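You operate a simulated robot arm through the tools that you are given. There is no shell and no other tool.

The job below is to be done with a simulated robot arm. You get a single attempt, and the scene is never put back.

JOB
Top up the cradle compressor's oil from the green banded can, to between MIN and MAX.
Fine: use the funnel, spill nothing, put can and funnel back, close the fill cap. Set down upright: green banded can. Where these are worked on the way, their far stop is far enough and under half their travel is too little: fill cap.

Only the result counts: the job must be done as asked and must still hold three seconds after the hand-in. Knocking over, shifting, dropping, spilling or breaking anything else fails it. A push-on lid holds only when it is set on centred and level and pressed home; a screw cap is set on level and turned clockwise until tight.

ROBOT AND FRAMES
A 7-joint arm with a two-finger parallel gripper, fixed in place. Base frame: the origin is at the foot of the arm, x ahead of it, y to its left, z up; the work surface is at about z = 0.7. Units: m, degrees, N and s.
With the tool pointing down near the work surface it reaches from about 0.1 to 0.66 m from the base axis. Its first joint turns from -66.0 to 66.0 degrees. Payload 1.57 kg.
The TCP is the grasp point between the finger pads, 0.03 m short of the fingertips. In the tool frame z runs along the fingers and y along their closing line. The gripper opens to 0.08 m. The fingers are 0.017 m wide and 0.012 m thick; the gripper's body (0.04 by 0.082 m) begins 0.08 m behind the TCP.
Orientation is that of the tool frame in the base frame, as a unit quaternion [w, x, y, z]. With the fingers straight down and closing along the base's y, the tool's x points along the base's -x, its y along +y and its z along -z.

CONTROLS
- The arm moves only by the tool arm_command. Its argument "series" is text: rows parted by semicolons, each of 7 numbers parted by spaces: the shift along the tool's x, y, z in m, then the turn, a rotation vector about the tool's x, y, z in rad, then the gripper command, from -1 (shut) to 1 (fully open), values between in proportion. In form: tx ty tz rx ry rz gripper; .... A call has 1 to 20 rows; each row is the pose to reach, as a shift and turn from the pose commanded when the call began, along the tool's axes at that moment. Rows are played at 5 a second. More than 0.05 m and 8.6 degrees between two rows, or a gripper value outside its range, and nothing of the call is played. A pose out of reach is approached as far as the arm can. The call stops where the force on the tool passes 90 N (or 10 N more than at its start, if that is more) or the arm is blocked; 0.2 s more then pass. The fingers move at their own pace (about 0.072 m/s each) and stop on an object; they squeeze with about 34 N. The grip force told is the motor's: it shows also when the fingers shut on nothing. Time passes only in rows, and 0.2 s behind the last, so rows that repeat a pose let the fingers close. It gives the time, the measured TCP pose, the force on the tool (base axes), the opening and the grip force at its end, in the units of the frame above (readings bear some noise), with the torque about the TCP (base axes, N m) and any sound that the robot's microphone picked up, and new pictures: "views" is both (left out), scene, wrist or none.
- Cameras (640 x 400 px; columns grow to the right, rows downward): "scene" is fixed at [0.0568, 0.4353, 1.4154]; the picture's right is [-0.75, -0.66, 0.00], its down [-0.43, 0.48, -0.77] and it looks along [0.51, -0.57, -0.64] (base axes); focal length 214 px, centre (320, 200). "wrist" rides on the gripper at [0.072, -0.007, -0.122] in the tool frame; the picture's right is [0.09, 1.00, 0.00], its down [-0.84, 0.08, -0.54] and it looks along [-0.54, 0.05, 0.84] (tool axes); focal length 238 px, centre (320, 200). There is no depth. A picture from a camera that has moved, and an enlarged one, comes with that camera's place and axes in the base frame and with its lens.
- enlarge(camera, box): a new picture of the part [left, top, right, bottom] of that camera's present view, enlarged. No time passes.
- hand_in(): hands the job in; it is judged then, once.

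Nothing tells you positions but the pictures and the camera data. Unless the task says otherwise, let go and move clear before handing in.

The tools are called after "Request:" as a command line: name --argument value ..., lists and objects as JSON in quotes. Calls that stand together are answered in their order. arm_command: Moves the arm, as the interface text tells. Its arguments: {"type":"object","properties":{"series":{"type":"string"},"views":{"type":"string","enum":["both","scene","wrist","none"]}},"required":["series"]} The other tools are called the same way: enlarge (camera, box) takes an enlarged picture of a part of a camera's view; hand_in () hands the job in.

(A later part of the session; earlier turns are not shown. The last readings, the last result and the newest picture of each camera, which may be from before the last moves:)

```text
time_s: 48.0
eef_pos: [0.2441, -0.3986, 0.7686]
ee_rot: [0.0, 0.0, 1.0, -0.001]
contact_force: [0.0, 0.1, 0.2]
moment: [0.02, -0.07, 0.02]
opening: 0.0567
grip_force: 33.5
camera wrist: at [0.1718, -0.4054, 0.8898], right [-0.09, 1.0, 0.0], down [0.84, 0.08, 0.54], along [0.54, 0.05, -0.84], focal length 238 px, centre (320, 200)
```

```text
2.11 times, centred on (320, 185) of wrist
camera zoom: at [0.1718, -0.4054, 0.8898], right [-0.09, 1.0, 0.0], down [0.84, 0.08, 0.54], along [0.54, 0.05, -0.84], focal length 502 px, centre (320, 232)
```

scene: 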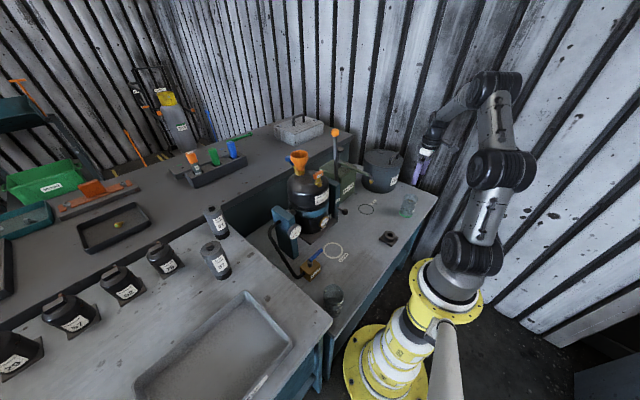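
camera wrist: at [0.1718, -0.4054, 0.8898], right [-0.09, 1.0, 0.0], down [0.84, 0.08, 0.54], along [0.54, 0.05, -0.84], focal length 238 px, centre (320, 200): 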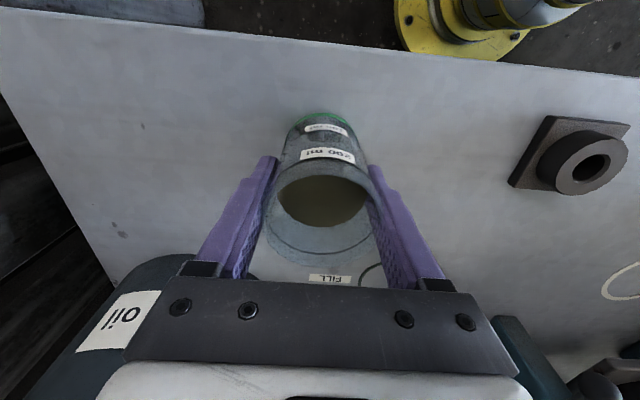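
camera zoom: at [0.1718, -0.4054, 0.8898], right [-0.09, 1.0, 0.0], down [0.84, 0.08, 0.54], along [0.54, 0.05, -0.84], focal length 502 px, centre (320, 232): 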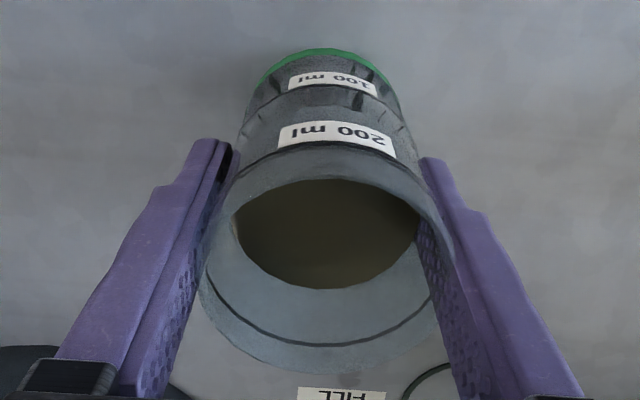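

Gripped at 56.7 mm. Lifting gently straight up.

Request:
arm_command --series "0 0 -0.005 0 0 0 -1; 0 0 -0.015 0 0 0 -1; 0 0 -0.03 0 0 0 -1; 0 0 -0.05 0 0 0 -1; 0 0 -0.075 0 0 0 -1; 0 0 -0.1 0 0 0 -1; 0 0 -0.13 0 0 0 -1; 0 0 -0.16 0 0 0 -1; 0 0 -0.19 0 0 0 -1; 0 0 -0.22 0 0 0 -1; 0 0 -0.25 0 0 0 -1; 0 0 -0.28 0 0 0 -1; 0 0 -0.31 0 0 0 -1; 0 0 -0.34 0 0 0 -1; 0 0 -0.37 0 0 0 -1; 0 0 -0.395 0 0 0 -1; 0 0 -0.415 0 0 0 -1; 0 0 -0.427 0 0 0 -1; 0 0 -0.432 0 0 0 -1; 0 0 -0.432 0 0 0 -1" --views "both"

Request:
enlarge --camera "wrist" --box '[230, 90, 410, 280]'

```text
time_s: 52.2
eef_pos: [0.2451, -0.3975, 1.1999]
ee_rot: [0.0, -0.001, 1.0, -0.001]
contact_force: [-0.1, 0.0, -1.8]
moment: [0.01, 0.0, -0.03]
opening: 0.0564
grip_force: 33.7
camera wrist: at [0.1718, -0.4043, 1.3219], right [-0.09, 1.0, 0.0], down [0.84, 0.08, 0.54], along [0.54, 0.05, -0.84], focal length 238 px, centre (320, 200)
```

scene: 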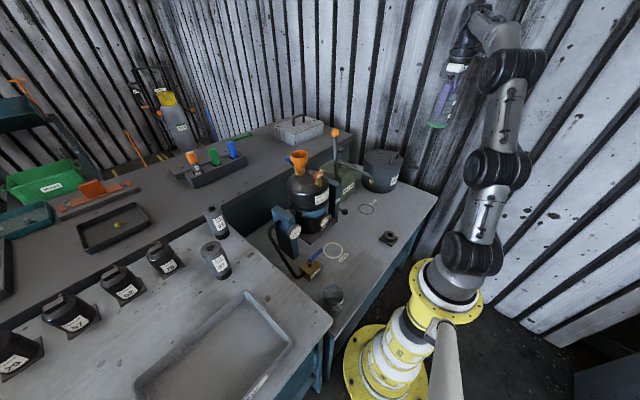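
wrist: 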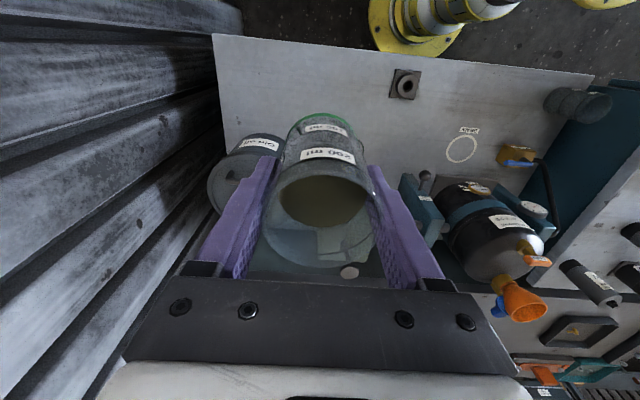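

```text
2.11 times, centred on (320, 185) of wrist
camera zoom: at [0.1718, -0.4043, 1.3219], right [-0.09, 1.0, 0.0], down [0.84, 0.08, 0.54], along [0.54, 0.05, -0.84], focal length 502 px, centre (320, 232)
```

zoom: 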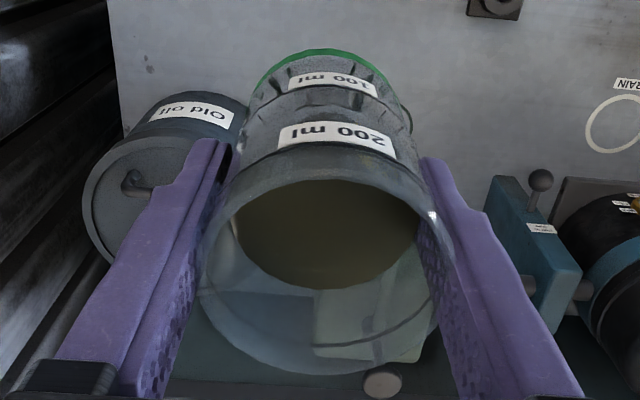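

The can is held well and level. Carrying it slowly round to the compressor's near side, staying high.

Request:
arm_command --series "0 0.008 0 0 0 0 -1; -0.002 0.025 0 0 0 0 -1; -0.006 0.05 0 0 0 0 -1; -0.012 0.078 0 0 0 0 -1; -0.02 0.106 0 0 0 0 -1; -0.03 0.134 0 0 0 0 -1; -0.04 0.162 0 0 0 0 -1; -0.05 0.19 0 0 0 0 -1; -0.06 0.218 0 0 0 0 -1; -0.07 0.246 0 0 0 0 -1; -0.08 0.274 0 0 0 0 -1; -0.09 0.302 0 0 0 0 -1; -0.1 0.33 0 0 0 0 -1; -0.112 0.355 0 0 0 0 -1; -0.126 0.375 0 0 0 0 -1; -0.142 0.389 0 0 0 0 -1; -0.16 0.397 0 0 0 0 -1; -0.176 0.4 0 0 0 0 -1; -0.187 0.4 0 0 0 0 -1; -0.187 0.4 0 0 0 0 -1" --views "both"

```text
time_s: 56.4
eef_pos: [0.4295, 0.0002, 1.2017]
ee_rot: [0.0, 0.0, 1.0, -0.001]
contact_force: [-0.7, -0.7, -0.5]
moment: [0.07, 0.01, -0.02]
opening: 0.0566
grip_force: 34.1
camera wrist: at [0.357, -0.0058, 1.3236], right [-0.09, 1.0, 0.0], down [0.84, 0.08, 0.54], along [0.54, 0.05, -0.84], focal length 238 px, centre (320, 200)
```

scene: 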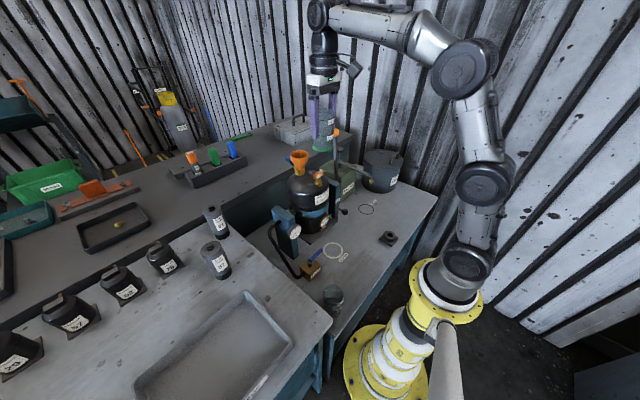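
wrist: 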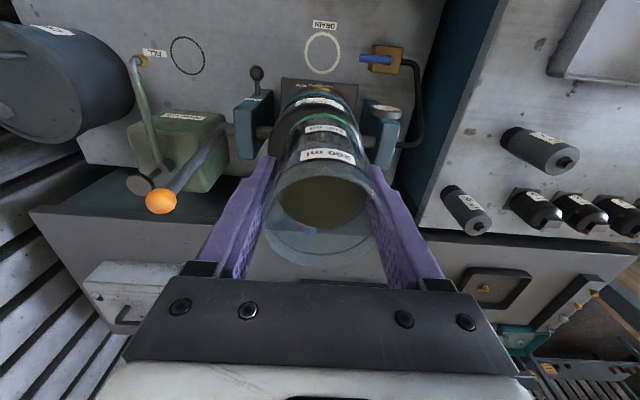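

The can is upright at the near side of the compressor. Now a first tilt to 30° (below where the oil reaches the lip) while moving it over the funnel.

Request:
arm_command --series "-0.015 0 0 0 -0.0873 0 -1; -0.035 0 0 0 -0.1745 0 -1; -0.058 0 0.005 0 -0.2618 0 -1; -0.082 0 0.013 0 -0.3491 0 -1; -0.106 0 0.023 0 -0.4363 0 -1; -0.128 0 0.034 0 -0.5236 0 -1; -0.143 0 0.045 0 -0.5236 0 -1; -0.1512 0 0.0543 0 -0.5236 0 -1; -0.1512 0 0.0543 0 -0.5236 0 -1" --views "both"

Request:
enlarge --camera "scene" --box '[280, 115, 345, 195]'

```text
time_s: 58.4
eef_pos: [0.5824, 0.0011, 1.1456]
ee_rot: [0.259, 0.0, 0.966, -0.001]
contact_force: [0.5, -0.5, -0.8]
moment: [-0.04, -0.03, 0.01]
opening: 0.0565
grip_force: 34.1
camera wrist: at [0.4579, -0.0055, 1.2147], right [-0.08, 1.0, -0.05], down [0.45, 0.08, 0.89], along [0.89, 0.05, -0.46], focal length 238 px, centre (320, 200)
```

scene: 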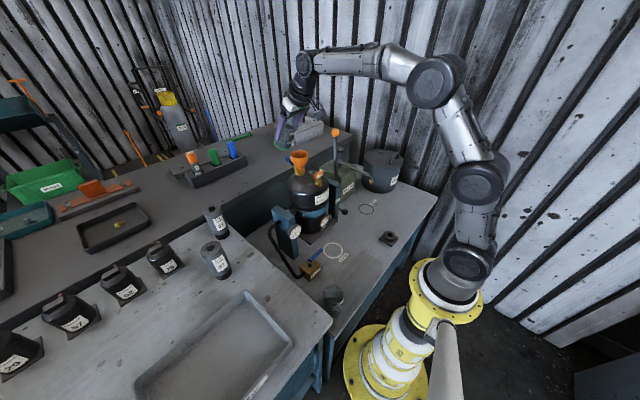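
wrist: 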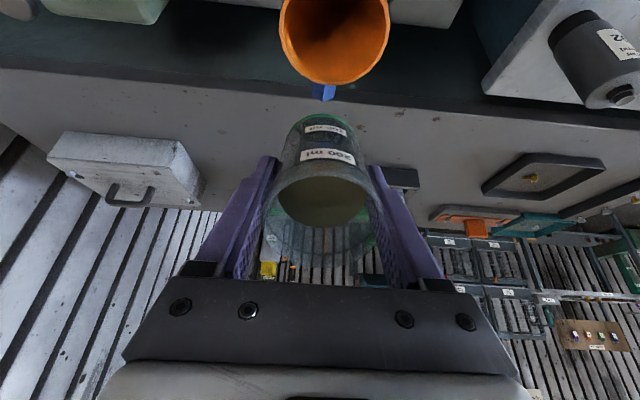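

```text
5.00 times, centred on (312, 155) of scene
camera zoom: at [0.0568, 0.4353, 1.4154], right [-0.75, -0.66, 0.0], down [-0.43, 0.48, -0.77], along [0.51, -0.57, -0.64], focal length 1072 px, centre (358, 425)
```

zoom: 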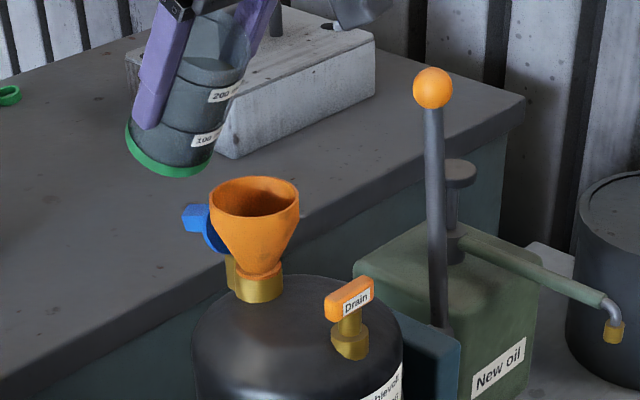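

The can is tilted 30° above the funnel with the lip over it as computed. Continuing to 45° while lowering the lip toward the funnel.

Request:
arm_command --series "0.002 0 0.0043 0 -0.0436 0 -1; 0.0038 0 0.0086 0 -0.0873 0 -1; 0.0055 0 0.0124 0 -0.1309 0 -1; 0.0073 0 0.0162 0 -0.1745 0 -1; 0.0091 0 0.0199 0 -0.2182 0 -1; 0.011 0 0.0236 0 -0.2618 0 -1; 0.011 0 0.0236 0 -0.2618 0 -1" --views "both"

Request:
enlarge --camera "scene" --box '[280, 125, 335, 190]'

Request:
enlarge --camera "wrist" --box '[220, 60, 420, 290]'

```text
time_s: 60.0
eef_pos: [0.5849, -0.0003, 1.1193]
ee_rot: [0.384, 0.0, 0.923, -0.001]
contact_force: [0.6, -0.3, -1.3]
moment: [0.0, 0.01, -0.01]
opening: 0.0567
grip_force: 33.5
camera wrist: at [0.4469, -0.0064, 1.1546], right [-0.07, 1.0, -0.07], down [0.21, 0.08, 0.98], along [0.98, 0.05, -0.21], focal length 238 px, centre (320, 200)
```

scene: 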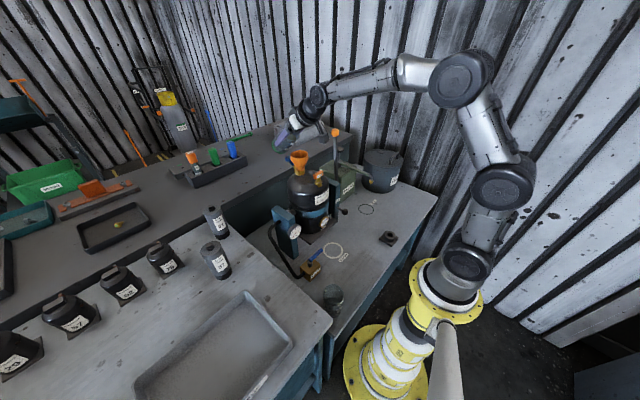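
wrist: 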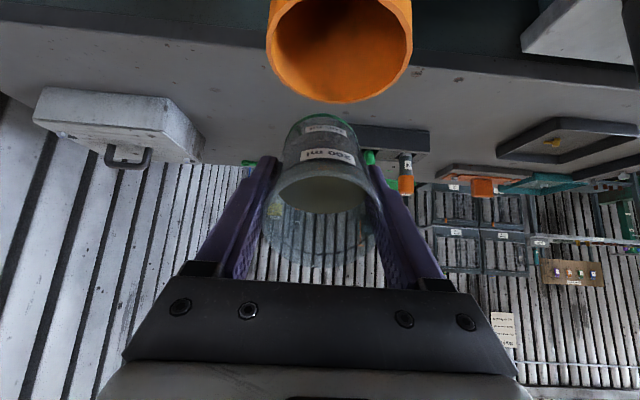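

```text
6.15 times, centred on (308, 158) of scene
camera zoom: at [0.0568, 0.4353, 1.4154], right [-0.75, -0.66, 0.0], down [-0.43, 0.48, -0.77], along [0.51, -0.57, -0.64], focal length 1320 px, centre (397, 462)
```

zoom: 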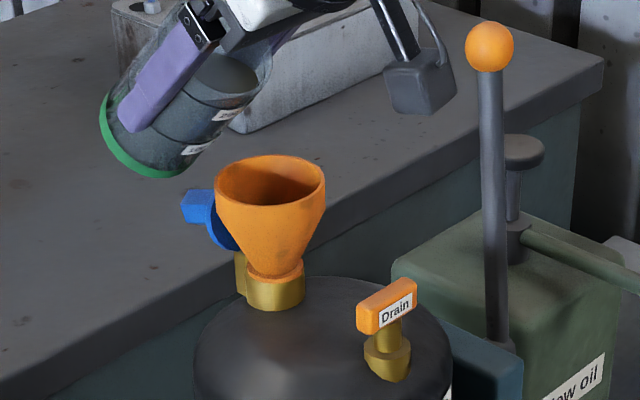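

```text
1.74 times, centred on (320, 175) of wrist
camera zoom: at [0.4469, -0.0064, 1.1546], right [-0.07, 1.0, -0.07], down [0.21, 0.08, 0.98], along [0.98, 0.05, -0.21], focal length 414 px, centre (320, 244)
```

zoom: 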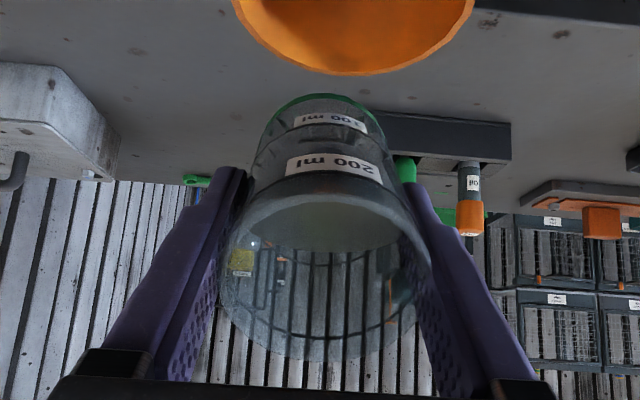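

Request:
enlarge --camera "scene" --box '[318, 210, 340, 232]'

```text
16.00 times, centred on (329, 221) of scene
camera zoom: at [0.0568, 0.4353, 1.4154], right [-0.75, -0.66, 0.0], down [-0.43, 0.48, -0.77], along [0.51, -0.57, -0.64], focal length 3432 px, centre (176, -136)
```

zoom: 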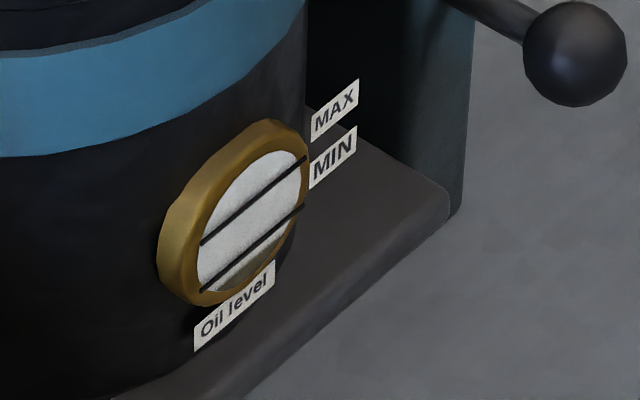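

Request:
enlarge --camera "scene" --box '[325, 216, 337, 230]'

```text
16.00 times, centred on (331, 223) of scene
camera zoom: at [0.0568, 0.4353, 1.4154], right [-0.75, -0.66, 0.0], down [-0.43, 0.48, -0.77], along [0.51, -0.57, -0.64], focal length 3432 px, centre (144, -168)
```

zoom: 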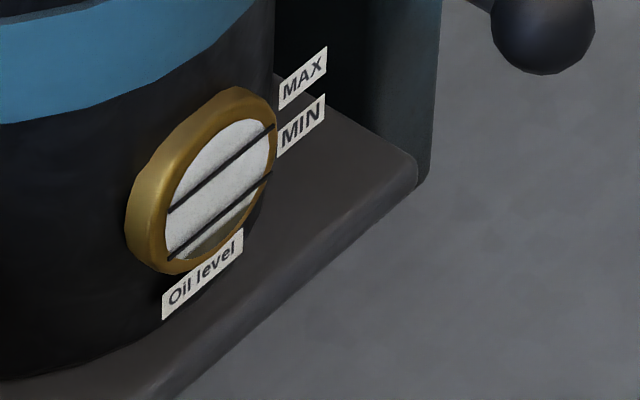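

Baseline: oil is below MIN in the sight glass. Tilting on to 50° with the lip about 35 mm above the funnel rim.

Request:
arm_command --series "0.0016 0 0.0017 0 -0.0218 0 -1; 0.0032 0 0.0033 0 -0.0436 0 -1; 0.0048 0 0.005 0 -0.0655 0 -1; 0.0064 0 0.0066 0 -0.0873 0 -1; 0.0064 0 0.0066 0 -0.0873 0 -1" --views "wrist"

Request:
enlarge --camera "scene" --box '[285, 125, 330, 180]'

Request:
enlarge --camera "scene" --box '[318, 210, 340, 232]'

```text
time_s: 61.2
eef_pos: [0.5849, 0.0003, 1.11]
ee_rot: [0.424, -0.001, 0.906, 0.0]
contact_force: [-0.2, -0.4, -1.5]
moment: [-0.01, 0.03, 0.01]
opening: 0.0568
grip_force: 33.5
camera wrist: at [0.4441, -0.0061, 1.1337], right [-0.06, 1.0, -0.07], down [0.12, 0.08, 0.99], along [0.99, 0.05, -0.13], focal length 238 px, centre (320, 200)
```

wrist: 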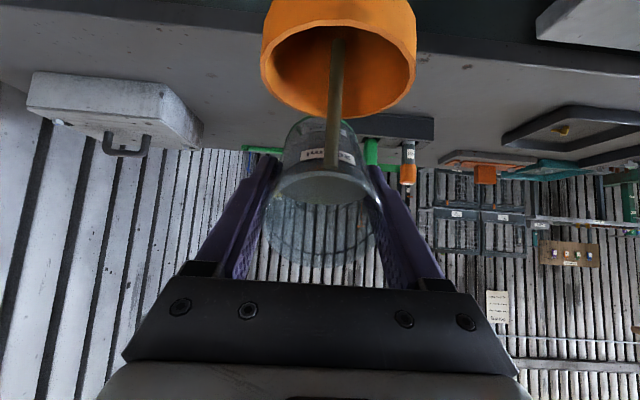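

```text
7.27 times, centred on (308, 152) of scene
camera zoom: at [0.0568, 0.4353, 1.4154], right [-0.75, -0.66, 0.0], down [-0.43, 0.48, -0.77], along [0.51, -0.57, -0.64], focal length 1560 px, centre (411, 546)
```

zoom: 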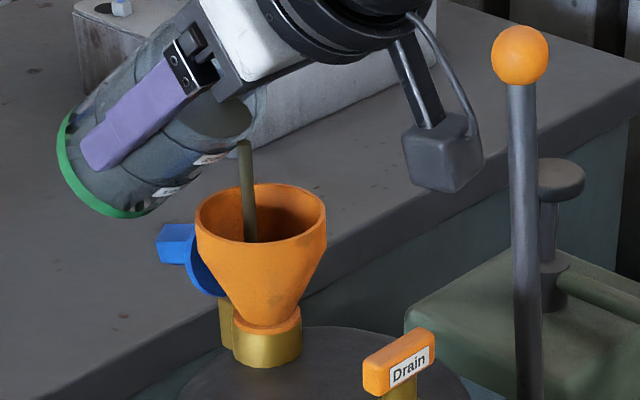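

```text
16.00 times, centred on (329, 221) of scene
camera zoom: at [0.0568, 0.4353, 1.4154], right [-0.75, -0.66, 0.0], down [-0.43, 0.48, -0.77], along [0.51, -0.57, -0.64], focal length 3432 px, centre (176, -136)
```

zoom: 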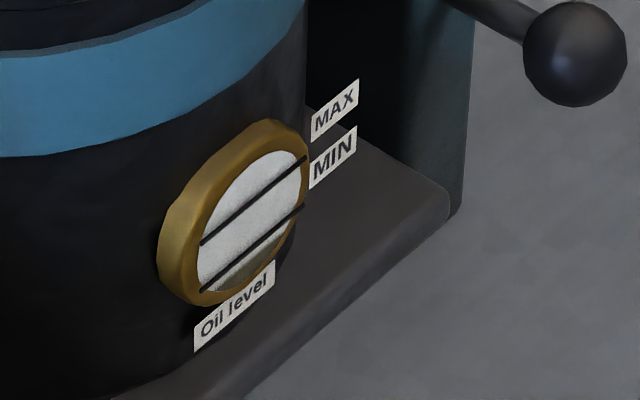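

Oil is flowing in a clean vertical stream well inside the funnel. I'll hold here briefly and watch the funnel and the sight glass.

Request:
arm_command --series "0 0 0 0 0 0 -1; 0 0 0 0 0 0 -1; 0 0 0 0 0 0 -1; 0 0 0 0 0 0 -1" --views "wrist"

Request:
enlarge --camera "scene" --box '[285, 125, 330, 180]'

Request:
enlarge --camera "scene" --box '[318, 210, 340, 232]'

```text
time_s: 62.2
eef_pos: [0.5847, -0.0006, 1.1107]
ee_rot: [0.422, -0.001, 0.906, -0.001]
contact_force: [0.0, 0.0, -1.5]
moment: [0.0, 0.03, 0.01]
opening: 0.0567
grip_force: 33.9
camera wrist: at [0.4441, -0.0062, 1.1337], right [-0.06, 1.0, -0.07], down [0.12, 0.08, 0.99], along [0.99, 0.05, -0.13], focal length 238 px, centre (320, 200)
```

wrist: 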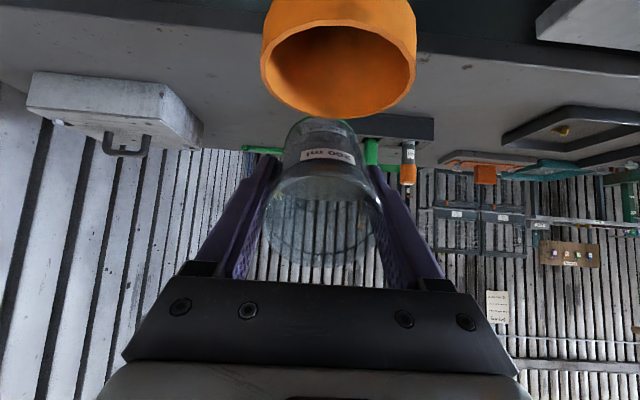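

```text
7.27 times, centred on (308, 152) of scene
camera zoom: at [0.0568, 0.4353, 1.4154], right [-0.75, -0.66, 0.0], down [-0.43, 0.48, -0.77], along [0.51, -0.57, -0.64], focal length 1560 px, centre (411, 546)
```

zoom: 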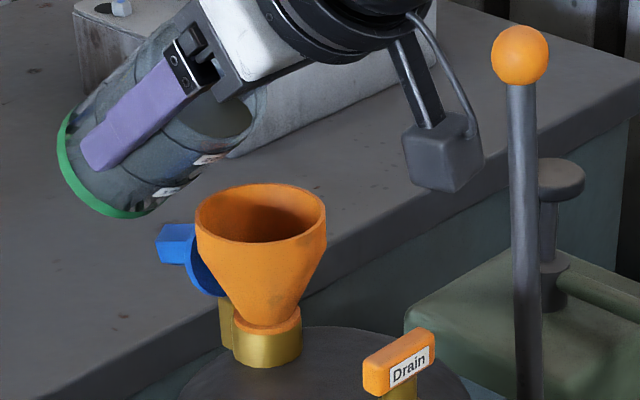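

```text
16.00 times, centred on (329, 221) of scene
camera zoom: at [0.0568, 0.4353, 1.4154], right [-0.75, -0.66, 0.0], down [-0.43, 0.48, -0.77], along [0.51, -0.57, -0.64], focal length 3432 px, centre (176, -136)
```

zoom: 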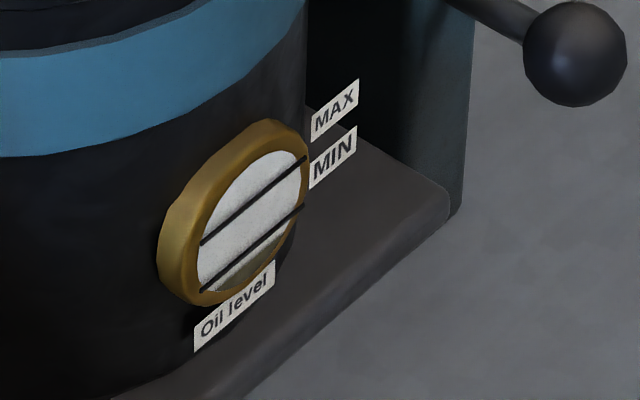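

The flow stops by itself when the surface drops to the lip, so I can dose by tilt angle. I'll tilt on to 54°, hold, and read the sight glass.

Request:
arm_command --series "-0.0001 0 -0.0002 0 -0.0116 0 -1; -0.0002 0 -0.0003 0 -0.0233 0 -1; -0.0003 0 -0.0004 0 -0.0349 0 -1; -0.0005 0 -0.0006 0 -0.0465 0 -1; -0.0006 0 -0.0008 0 -0.0582 0 -1; -0.0007 0 -0.0009 0 -0.0698 0 -1; -0.0007 0 -0.0009 0 -0.0698 0 -1; -0.0007 0 -0.0009 0 -0.0698 0 -1" --views "wrist"

Request:
enlarge --camera "scene" --box '[285, 125, 330, 180]'

Request:
enlarge --camera "scene" --box '[318, 210, 340, 232]'

```text
time_s: 64.0
eef_pos: [0.5843, 0.0013, 1.1131]
ee_rot: [0.454, -0.001, 0.891, 0.0]
contact_force: [0.1, -0.1, -1.1]
moment: [-0.01, 0.0, 0.0]
opening: 0.0563
grip_force: 33.8
camera wrist: at [0.4424, -0.0054, 1.1251], right [-0.06, 1.0, -0.08], down [0.05, 0.08, 1.0], along [1.0, 0.05, -0.06], focal length 238 px, centre (320, 200)
```

wrist: 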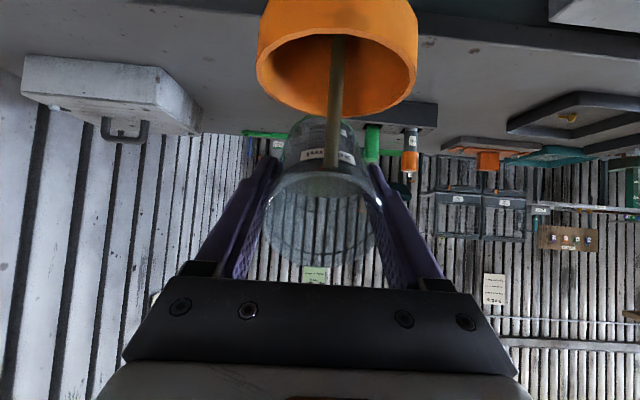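

```text
7.27 times, centred on (308, 152) of scene
camera zoom: at [0.0568, 0.4353, 1.4154], right [-0.75, -0.66, 0.0], down [-0.43, 0.48, -0.77], along [0.51, -0.57, -0.64], focal length 1560 px, centre (411, 546)
```

zoom: 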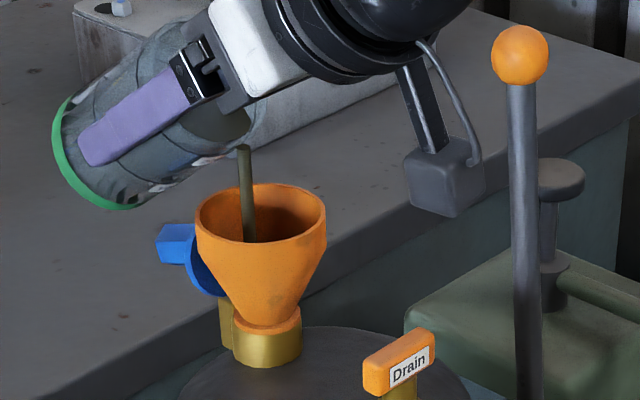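

```text
16.00 times, centred on (329, 221) of scene
camera zoom: at [0.0568, 0.4353, 1.4154], right [-0.75, -0.66, 0.0], down [-0.43, 0.48, -0.77], along [0.51, -0.57, -0.64], focal length 3432 px, centre (176, -136)
```

zoom: 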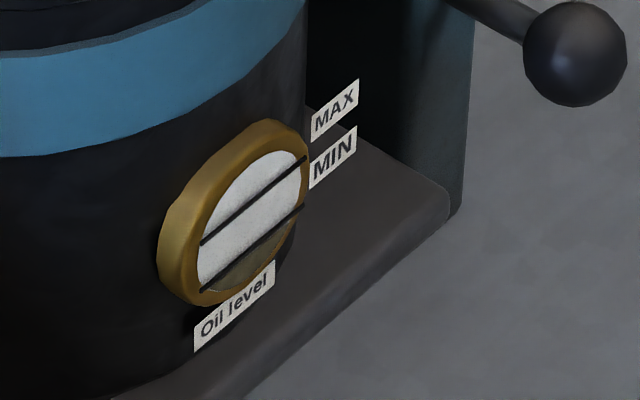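

The level has come up nearly to MIN. Holding here until the flow stops, then reading again.

Request:
arm_command --series "0 0 0 0 0 0 -1; 0 0 0 0 0 0 -1; 0 0 0 0 0 0 -1; 0 0 0 0 0 0 -1; 0 0 0 0 0 0 -1" --views "wrist"

Request:
enlarge --camera "scene" --box '[318, 210, 340, 232]'

Request:
enlarge --camera "scene" --box '[285, 125, 330, 180]'

```text
time_s: 65.2
eef_pos: [0.5845, 0.0011, 1.1125]
ee_rot: [0.454, 0.0, 0.891, -0.001]
contact_force: [0.2, 0.4, -2.0]
moment: [0.01, 0.03, -0.01]
opening: 0.0566
grip_force: 34.0
camera wrist: at [0.4424, -0.0054, 1.1251], right [-0.06, 1.0, -0.08], down [0.05, 0.08, 1.0], along [1.0, 0.05, -0.06], focal length 238 px, centre (320, 200)
```

wrist: 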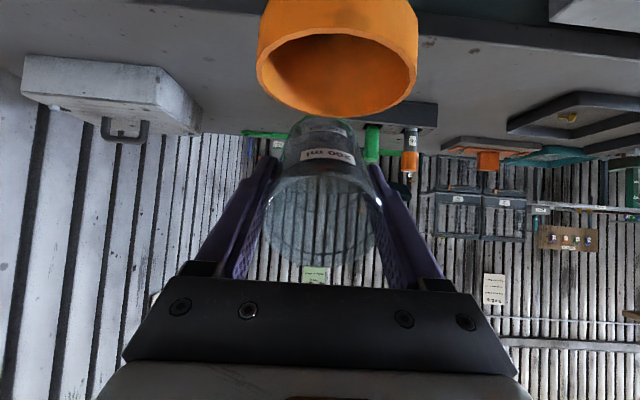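

```text
16.00 times, centred on (329, 221) of scene
camera zoom: at [0.0568, 0.4353, 1.4154], right [-0.75, -0.66, 0.0], down [-0.43, 0.48, -0.77], along [0.51, -0.57, -0.64], focal length 3432 px, centre (176, -136)
```

zoom: 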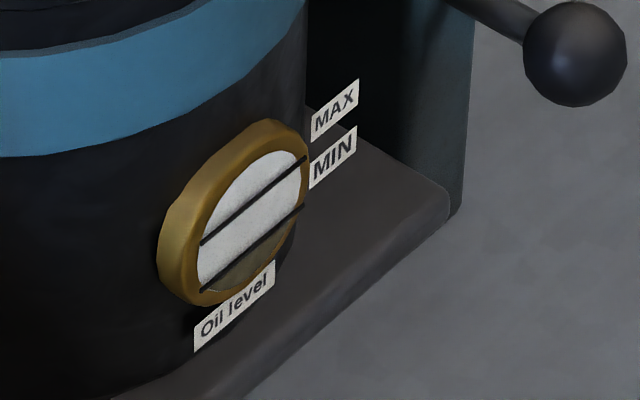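

```text
7.27 times, centred on (308, 152) of scene
camera zoom: at [0.0568, 0.4353, 1.4154], right [-0.75, -0.66, 0.0], down [-0.43, 0.48, -0.77], along [0.51, -0.57, -0.64], focal length 1560 px, centre (411, 546)
```

zoom: 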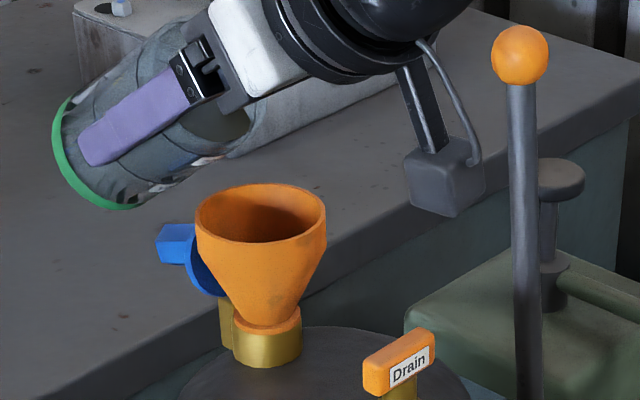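

The level is now right about at MIN. Tilting to 57° and holding until the flow ends.

Request:
arm_command --series "-0.0003 0 -0.0003 0 -0.0105 0 -1; -0.0006 0 -0.0006 0 -0.021 0 -1; -0.001 0 -0.0009 0 -0.0315 0 -1; -0.0013 0 -0.0012 0 -0.042 0 -1; -0.0016 0 -0.0015 0 -0.0524 0 -1; -0.0016 0 -0.0015 0 -0.0524 0 -1; -0.0016 0 -0.0015 0 -0.0524 0 -1; -0.0016 0 -0.0015 0 -0.0524 0 -1; -0.0016 0 -0.0015 0 -0.0524 0 -1; -0.0016 0 -0.0015 0 -0.0524 0 -1; -0.0016 0 -0.0015 0 -0.0524 0 -1" --views "wrist"

Request:
enlarge --camera "scene" --box '[318, 210, 340, 232]'

Request:
enlarge --camera "scene" --box '[285, 125, 330, 180]'

```text
time_s: 67.6
eef_pos: [0.5841, 0.0007, 1.1132]
ee_rot: [0.477, -0.001, 0.879, 0.0]
contact_force: [-0.7, -0.6, -1.8]
moment: [0.02, 0.04, 0.03]
opening: 0.0567
grip_force: 34.2
camera wrist: at [0.4417, -0.0054, 1.1194], right [-0.05, 1.0, -0.08], down [0.0, 0.08, 1.0], along [1.0, 0.05, 0.0], focal length 238 px, centre (320, 200)
```

wrist: 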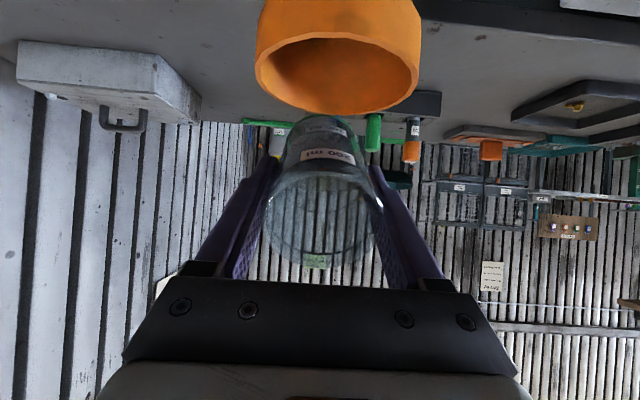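

```text
16.00 times, centred on (329, 221) of scene
camera zoom: at [0.0568, 0.4353, 1.4154], right [-0.75, -0.66, 0.0], down [-0.43, 0.48, -0.77], along [0.51, -0.57, -0.64], focal length 3432 px, centre (176, -136)
```

zoom: 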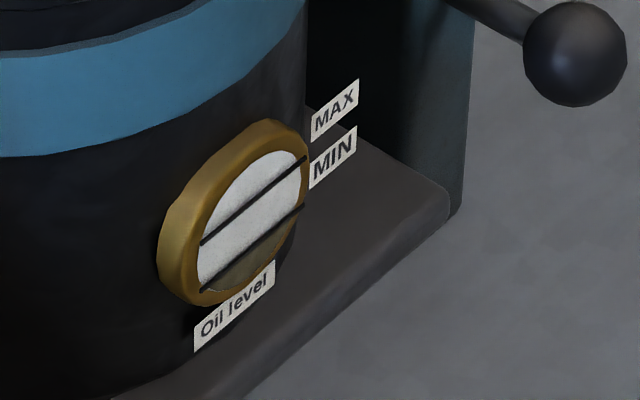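

```text
7.27 times, centred on (308, 152) of scene
camera zoom: at [0.0568, 0.4353, 1.4154], right [-0.75, -0.66, 0.0], down [-0.43, 0.48, -0.77], along [0.51, -0.57, -0.64], focal length 1560 px, centre (411, 546)
```

zoom: 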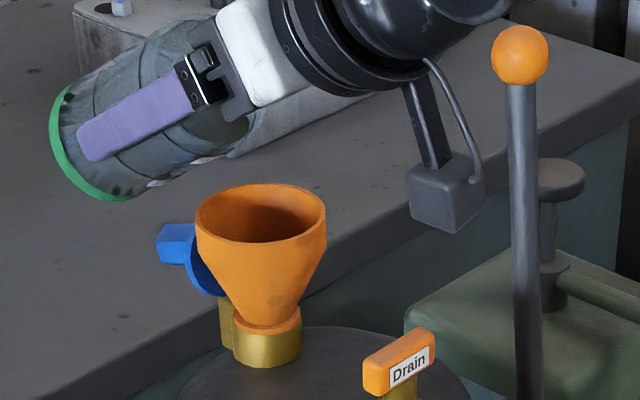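

The level is just at or slightly above MIN. I'll go on to 61° and hold until the flow stops.

Request:
arm_command --series "-0.0004 0 -0.0003 0 -0.0116 0 -1; -0.0008 0 -0.0006 0 -0.0233 0 -1; -0.0011 0 -0.001 0 -0.0349 0 -1; -0.0015 0 -0.0013 0 -0.0465 0 -1; -0.0018 0 -0.0017 0 -0.0582 0 -1; -0.0022 0 -0.002 0 -0.0698 0 -1; -0.0022 0 -0.002 0 -0.0698 0 -1; -0.0022 0 -0.002 0 -0.0698 0 -1; -0.0022 0 -0.002 0 -0.0698 0 -1; -0.0022 0 -0.002 0 -0.0698 0 -1; -0.0022 0 -0.002 0 -0.0698 0 -1; -0.0022 0 -0.002 0 -0.0698 0 -1" --views "wrist"

Request:
enlarge --camera "scene" --box '[318, 210, 340, 232]'

Request:
enlarge --camera "scene" --box '[285, 125, 330, 180]'

```text
time_s: 70.2
eef_pos: [0.5834, 0.0017, 1.1164]
ee_rot: [0.507, -0.001, 0.862, 0.0]
contact_force: [0.0, 0.2, -1.7]
moment: [0.0, 0.01, -0.05]
opening: 0.0566
grip_force: 33.8
camera wrist: at [0.4408, -0.0047, 1.1127], right [-0.05, 1.0, -0.08], down [-0.07, 0.08, 0.99], along [1.0, 0.05, 0.06], focal length 238 px, centre (320, 200)
```

wrist: 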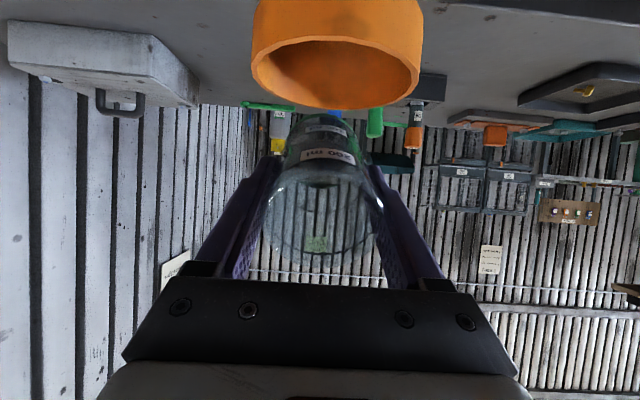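

```text
16.00 times, centred on (329, 221) of scene
camera zoom: at [0.0568, 0.4353, 1.4154], right [-0.75, -0.66, 0.0], down [-0.43, 0.48, -0.77], along [0.51, -0.57, -0.64], focal length 3432 px, centre (176, -136)
```

zoom: 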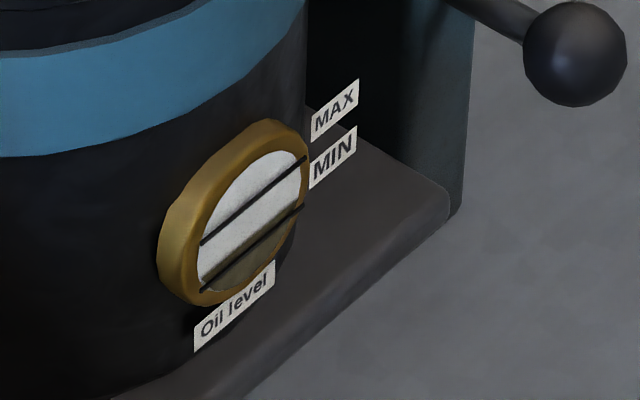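

```text
7.27 times, centred on (308, 152) of scene
camera zoom: at [0.0568, 0.4353, 1.4154], right [-0.75, -0.66, 0.0], down [-0.43, 0.48, -0.77], along [0.51, -0.57, -0.64], focal length 1560 px, centre (411, 546)
```

zoom: 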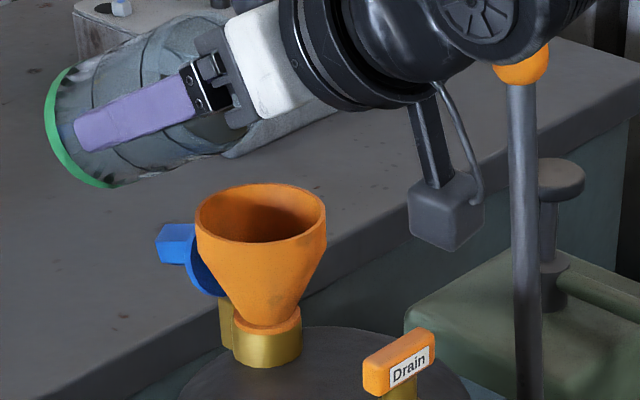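

The level has risen visibly above MIN (about a quarter of the way to MAX). Tilting to 64.5° for roughly 17 ml more, then holding.

Request:
arm_command --series "-0.0004 0 -0.0004 0 -0.0122 0 -1; -0.0008 0 -0.0007 0 -0.0244 0 -1; -0.0012 0 -0.0011 0 -0.0367 0 -1; -0.0016 0 -0.0014 0 -0.0489 0 -1; -0.002 0 -0.0018 0 -0.0611 0 -1; -0.002 0 -0.0018 0 -0.0611 0 -1; -0.002 0 -0.0018 0 -0.0611 0 -1; -0.002 0 -0.0018 0 -0.0611 0 -1; -0.002 0 -0.0018 0 -0.0611 0 -1; -0.002 0 -0.0018 0 -0.0611 0 -1; -0.002 0 -0.0018 0 -0.0611 0 -1" --views "wrist"

Request:
enlarge --camera "scene" --box '[318, 210, 340, 232]'

Request:
enlarge --camera "scene" --box '[285, 125, 330, 180]'

```text
time_s: 72.6
eef_pos: [0.5831, 0.0012, 1.118]
ee_rot: [0.534, -0.001, 0.846, 0.0]
contact_force: [-0.8, 0.6, -3.0]
moment: [0.0, 0.08, 0.01]
opening: 0.0565
grip_force: 34.4
camera wrist: at [0.4412, -0.0056, 1.1061], right [-0.04, 1.0, -0.08], down [-0.13, 0.08, 0.99], along [0.99, 0.05, 0.13], focal length 238 px, centre (320, 200)
```

wrist: 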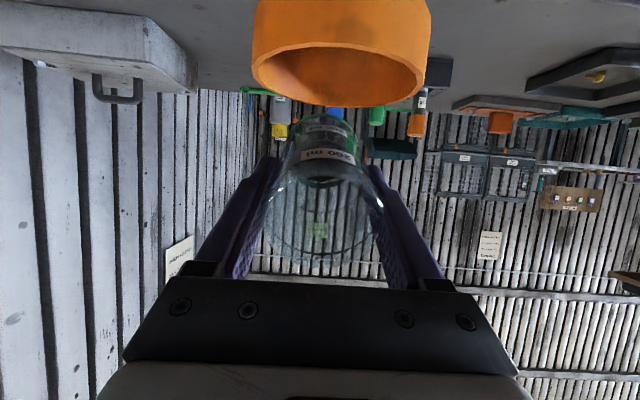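

```text
16.00 times, centred on (329, 221) of scene
camera zoom: at [0.0568, 0.4353, 1.4154], right [-0.75, -0.66, 0.0], down [-0.43, 0.48, -0.77], along [0.51, -0.57, -0.64], focal length 3432 px, centre (176, -136)
```

zoom: 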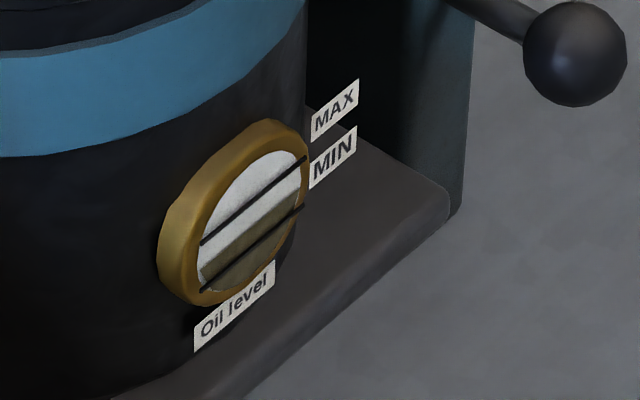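

```text
7.27 times, centred on (308, 152) of scene
camera zoom: at [0.0568, 0.4353, 1.4154], right [-0.75, -0.66, 0.0], down [-0.43, 0.48, -0.77], along [0.51, -0.57, -0.64], focal length 1560 px, centre (411, 546)
```

zoom: 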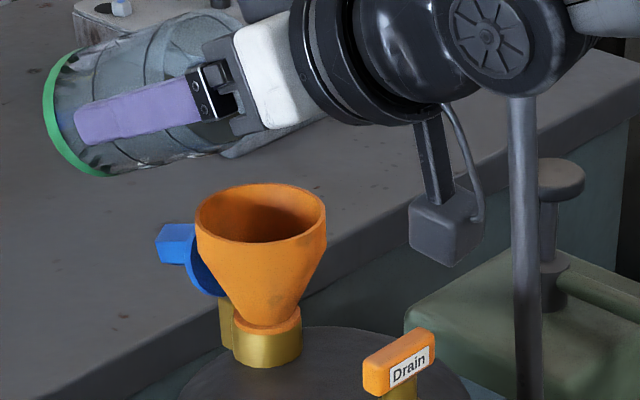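

The level sits about midway between MIN and MAX, so pouring is done. I'll tilt back along the same path with the lip over the funnel.

Request:
arm_command --series "0.002 0 0.0016 0 0.0611 0 -1; 0.0046 0 0.0034 0 0.1309 0 -1; 0.0068 0 0.0048 0 0.192 0 -1; 0.0092 0 0.0061 0 0.2531 0 -1; 0.0046 0 0.0039 0 0.2967 0 -1; -0.0009 0 0.0012 0 0.3403 0 -1; -0.0126 0 -0.005 0 0.4276 0 -1; -0.0197 0 -0.0093 0 0.5149 0 -1; -0.0232 0 -0.0121 0 0.6021 0 -1; -0.0232 0 -0.0121 0 0.6021 0 -1" --views "wrist"

Request:
enlarge --camera "scene" --box '[318, 210, 340, 232]'

Request:
enlarge --camera "scene" --box '[280, 115, 345, 195]'

```text
time_s: 74.8
eef_pos: [0.5825, 0.0019, 1.1455]
ee_rot: [0.26, 0.0, 0.966, -0.001]
contact_force: [-0.2, 0.5, -1.6]
moment: [-0.02, 0.03, 0.0]
opening: 0.0564
grip_force: 33.8
camera wrist: at [0.4573, -0.005, 1.2147], right [-0.08, 1.0, -0.05], down [0.45, 0.08, 0.89], along [0.89, 0.05, -0.46], focal length 238 px, centre (320, 200)
```

wrist: 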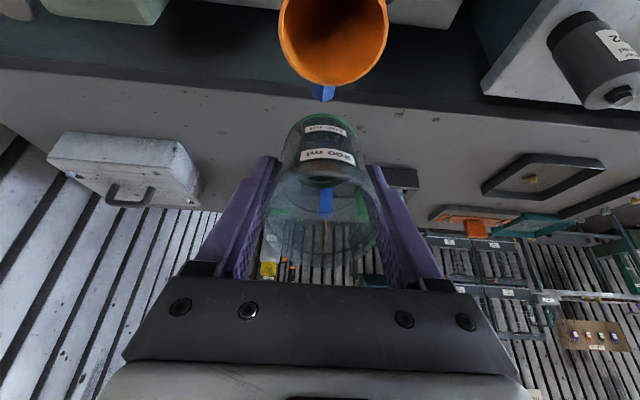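

```text
16.00 times, centred on (329, 221) of scene
camera zoom: at [0.0568, 0.4353, 1.4154], right [-0.75, -0.66, 0.0], down [-0.43, 0.48, -0.77], along [0.51, -0.57, -0.64], focal length 3432 px, centre (176, -136)
```

zoom: 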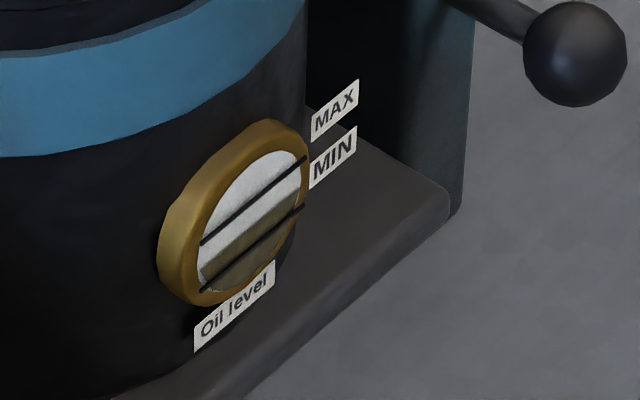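

```text
5.00 times, centred on (312, 155) of scene
camera zoom: at [0.0568, 0.4353, 1.4154], right [-0.75, -0.66, 0.0], down [-0.43, 0.48, -0.77], along [0.51, -0.57, -0.64], focal length 1072 px, centre (358, 425)
```

zoom: 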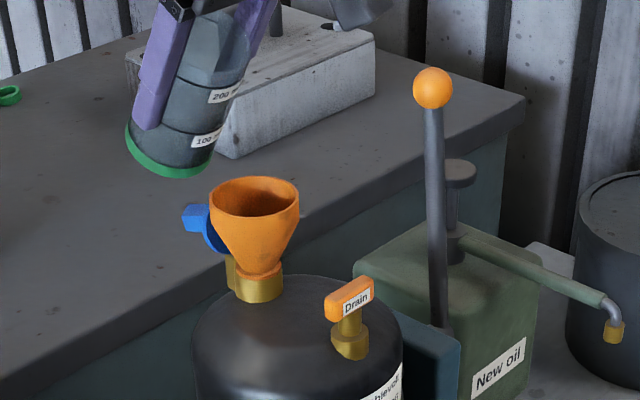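

Level confirmed near mid-range, no spill visible. Now I bring the can back upright at the near side.

Request:
arm_command --series "0.0024 0 -0.0122 0 0 0 -1; 0.0099 0 -0.0292 0 0 0 -1; 0.0234 0 -0.0497 0 0.0873 0 -1; 0.0392 0 -0.0704 0 0.1745 0 -1; 0.056 0 -0.0893 0 0.2618 0 -1; 0.0734 0 -0.1051 0 0.3491 0 -1; 0.0908 0 -0.1151 0 0.4363 0 -1; 0.1037 0 -0.1226 0 0.5236 0 -1; 0.1037 0 -0.1226 0 0.5236 0 -1" --views "both"

```text
time_s: 76.8
eef_pos: [0.4307, 0.0014, 1.2007]
ee_rot: [0.0, 0.0, 1.0, 0.0]
contact_force: [0.0, 0.6, -1.9]
moment: [0.02, 0.04, -0.01]
opening: 0.0568
grip_force: 33.9
camera wrist: at [0.3581, -0.005, 1.3227], right [-0.09, 1.0, 0.0], down [0.84, 0.08, 0.54], along [0.54, 0.05, -0.84], focal length 238 px, centre (320, 200)
```

scene: 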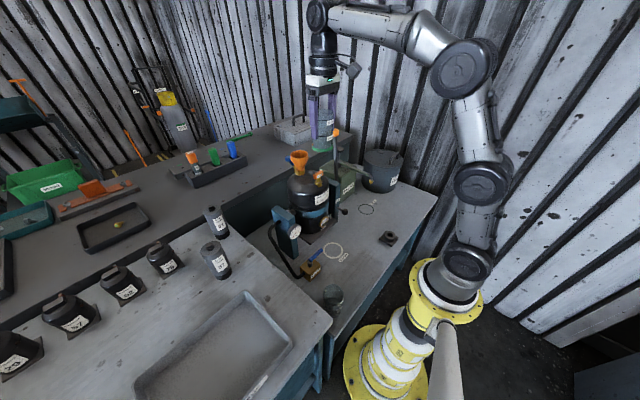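
wrist: 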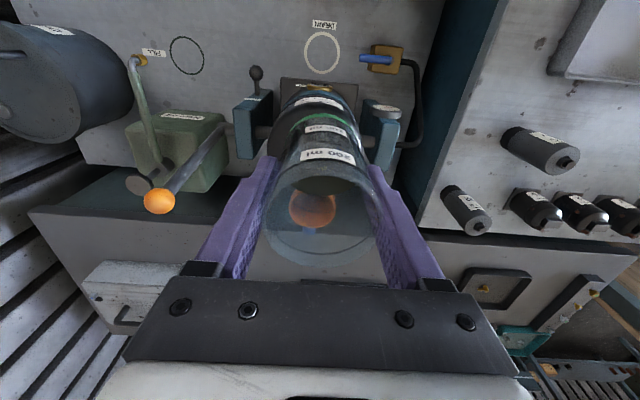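

The can is upright. Carrying it back to above its original spot.

Request:
arm_command --series "0.011 0 0 0 0 0 -1; 0.027 -0.003 0 0 0 0 -1; 0.045 -0.011 0 0 0 0 -1; 0.061 -0.025 0 0 0 0 -1; 0.075 -0.045 0 0 0 0 -1; 0.087 -0.07 0 0 0 0 -1; 0.097 -0.098 0 0 0 0 -1; 0.107 -0.126 0 0 0 0 -1; 0.117 -0.154 0 0 0 0 -1; 0.127 -0.182 0 0 0 0 -1; 0.137 -0.21 0 0 0 0 -1; 0.147 -0.238 0 0 0 0 -1; 0.157 -0.266 0 0 0 0 -1; 0.167 -0.294 0 0 0 0 -1; 0.175 -0.322 0 0 0 0 -1; 0.181 -0.35 0 0 0 0 -1; 0.185 -0.375 0 0 0 0 -1; 0.187 -0.392 0 0 0 0 -1; 0.187 -0.4 0 0 0 0 -1; 0.187 -0.4 0 0 0 0 -1" --views "none"

Request:
arm_command --series "0 0 0.01 0 0 0 -1; 0 0 0.03 0 0 0 -1; 0 0 0.06 0 0 0 -1; 0 0 0.09 0 0 0 -1; 0 0 0.12 0 0 0 -1; 0 0 0.15 0 0 0 -1; 0 0 0.18 0 0 0 -1; 0 0 0.21 0 0 0 -1; 0 0 0.24 0 0 0 -1; 0 0 0.27 0 0 0 -1; 0 0 0.3 0 0 0 -1; 0 0 0.33 0 0 0 -1; 0 0 0.355 0 0 0 -1; 0 0 0.375 0 0 0 -1; 0 0 0.39 0 0 0 -1; 0 0 0.4 0 0 0 -1; 0 0 0.407 0 0 0 -1; 0 0 0.412 0 0 0 -1; 0 0 0.412 0 0 0 -1" --views "both"

Request:
enlarge --camera "scene" --box '[380, 165, 440, 230]'

```text
time_s: 81.0
eef_pos: [0.2437, -0.3984, 1.2001]
ee_rot: [0.0, -0.001, 1.0, -0.001]
contact_force: [0.3, 0.3, -1.3]
moment: [0.0, 0.03, 0.02]
opening: 0.0566
grip_force: 34.0
```

```text
time_s: 85.0
eef_pos: [0.2441, -0.3993, 0.7891]
ee_rot: [0.0, 0.0, 1.0, -0.001]
contact_force: [0.1, 0.0, -2.1]
moment: [0.0, 0.0, 0.0]
opening: 0.0568
grip_force: 34.0
camera wrist: at [0.1716, -0.406, 0.9105], right [-0.09, 1.0, 0.0], down [0.84, 0.08, 0.54], along [0.54, 0.05, -0.84], focal length 238 px, centre (320, 200)
```

scene: 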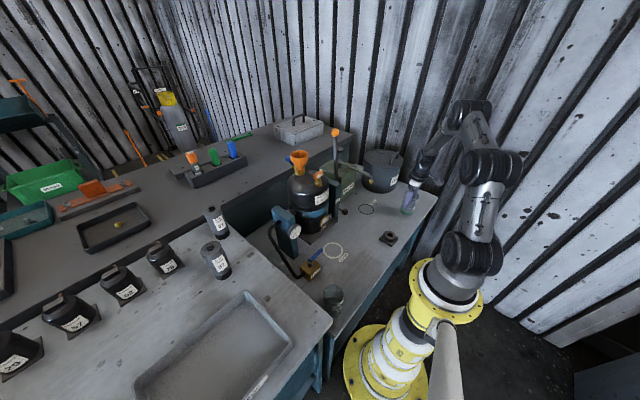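
wrist: 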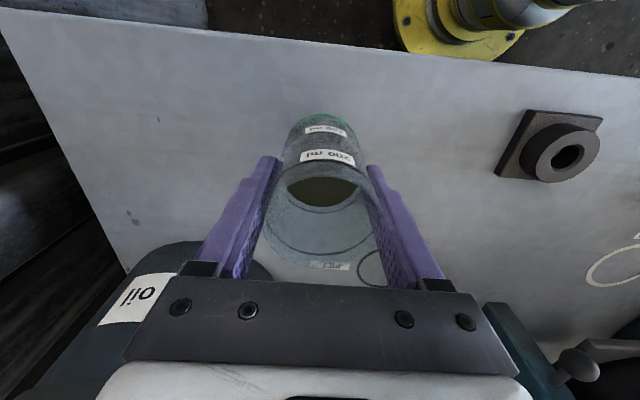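

```text
6.15 times, centred on (410, 198) of scene
camera zoom: at [0.0568, 0.4353, 1.4154], right [-0.75, -0.66, 0.0], down [-0.43, 0.48, -0.77], along [0.51, -0.57, -0.64], focal length 1320 px, centre (-234, 215)
```

zoom: 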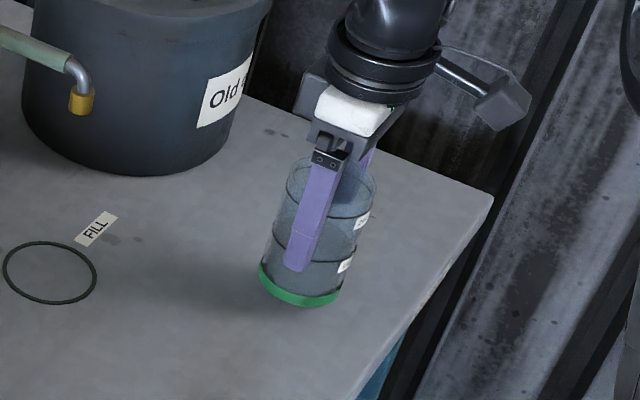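

Above its place, about 20 mm to go. Lowering gently to touch-down.

Request:
arm_command --series "0 0 0.004 0 0 0 -1; 0 0 0.008 0 0 0 -1; 0 0 0.012 0 0 0 -1; 0 0 0.015 0 0 0 -1; 0 0 0.017 0 0 0 -1; 0 0 0.018 0 0 0 -1; 0 0 0.019 0 0 0 -1; 0 0 0.02 0 0 0 -1; 0 0 0.02 0 0 0 -1" --views "none"

Request:
enlarge --camera "scene" --box '[380, 165, 440, 230]'

```text
time_s: 87.0
eef_pos: [0.244, -0.4001, 0.769]
ee_rot: [0.001, 0.0, 1.0, 0.0]
contact_force: [0.7, -0.4, 1.1]
moment: [0.07, -0.04, -0.02]
opening: 0.0567
grip_force: 33.6
```

```text
6.15 times, centred on (410, 198) of scene
camera zoom: at [0.0568, 0.4353, 1.4154], right [-0.75, -0.66, 0.0], down [-0.43, 0.48, -0.77], along [0.51, -0.57, -0.64], focal length 1320 px, centre (-234, 215)
```

zoom: 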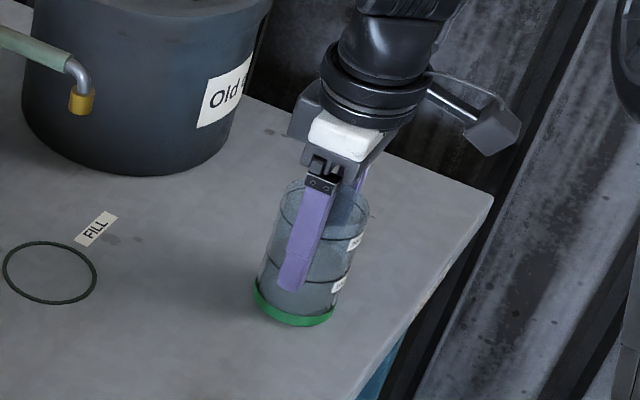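

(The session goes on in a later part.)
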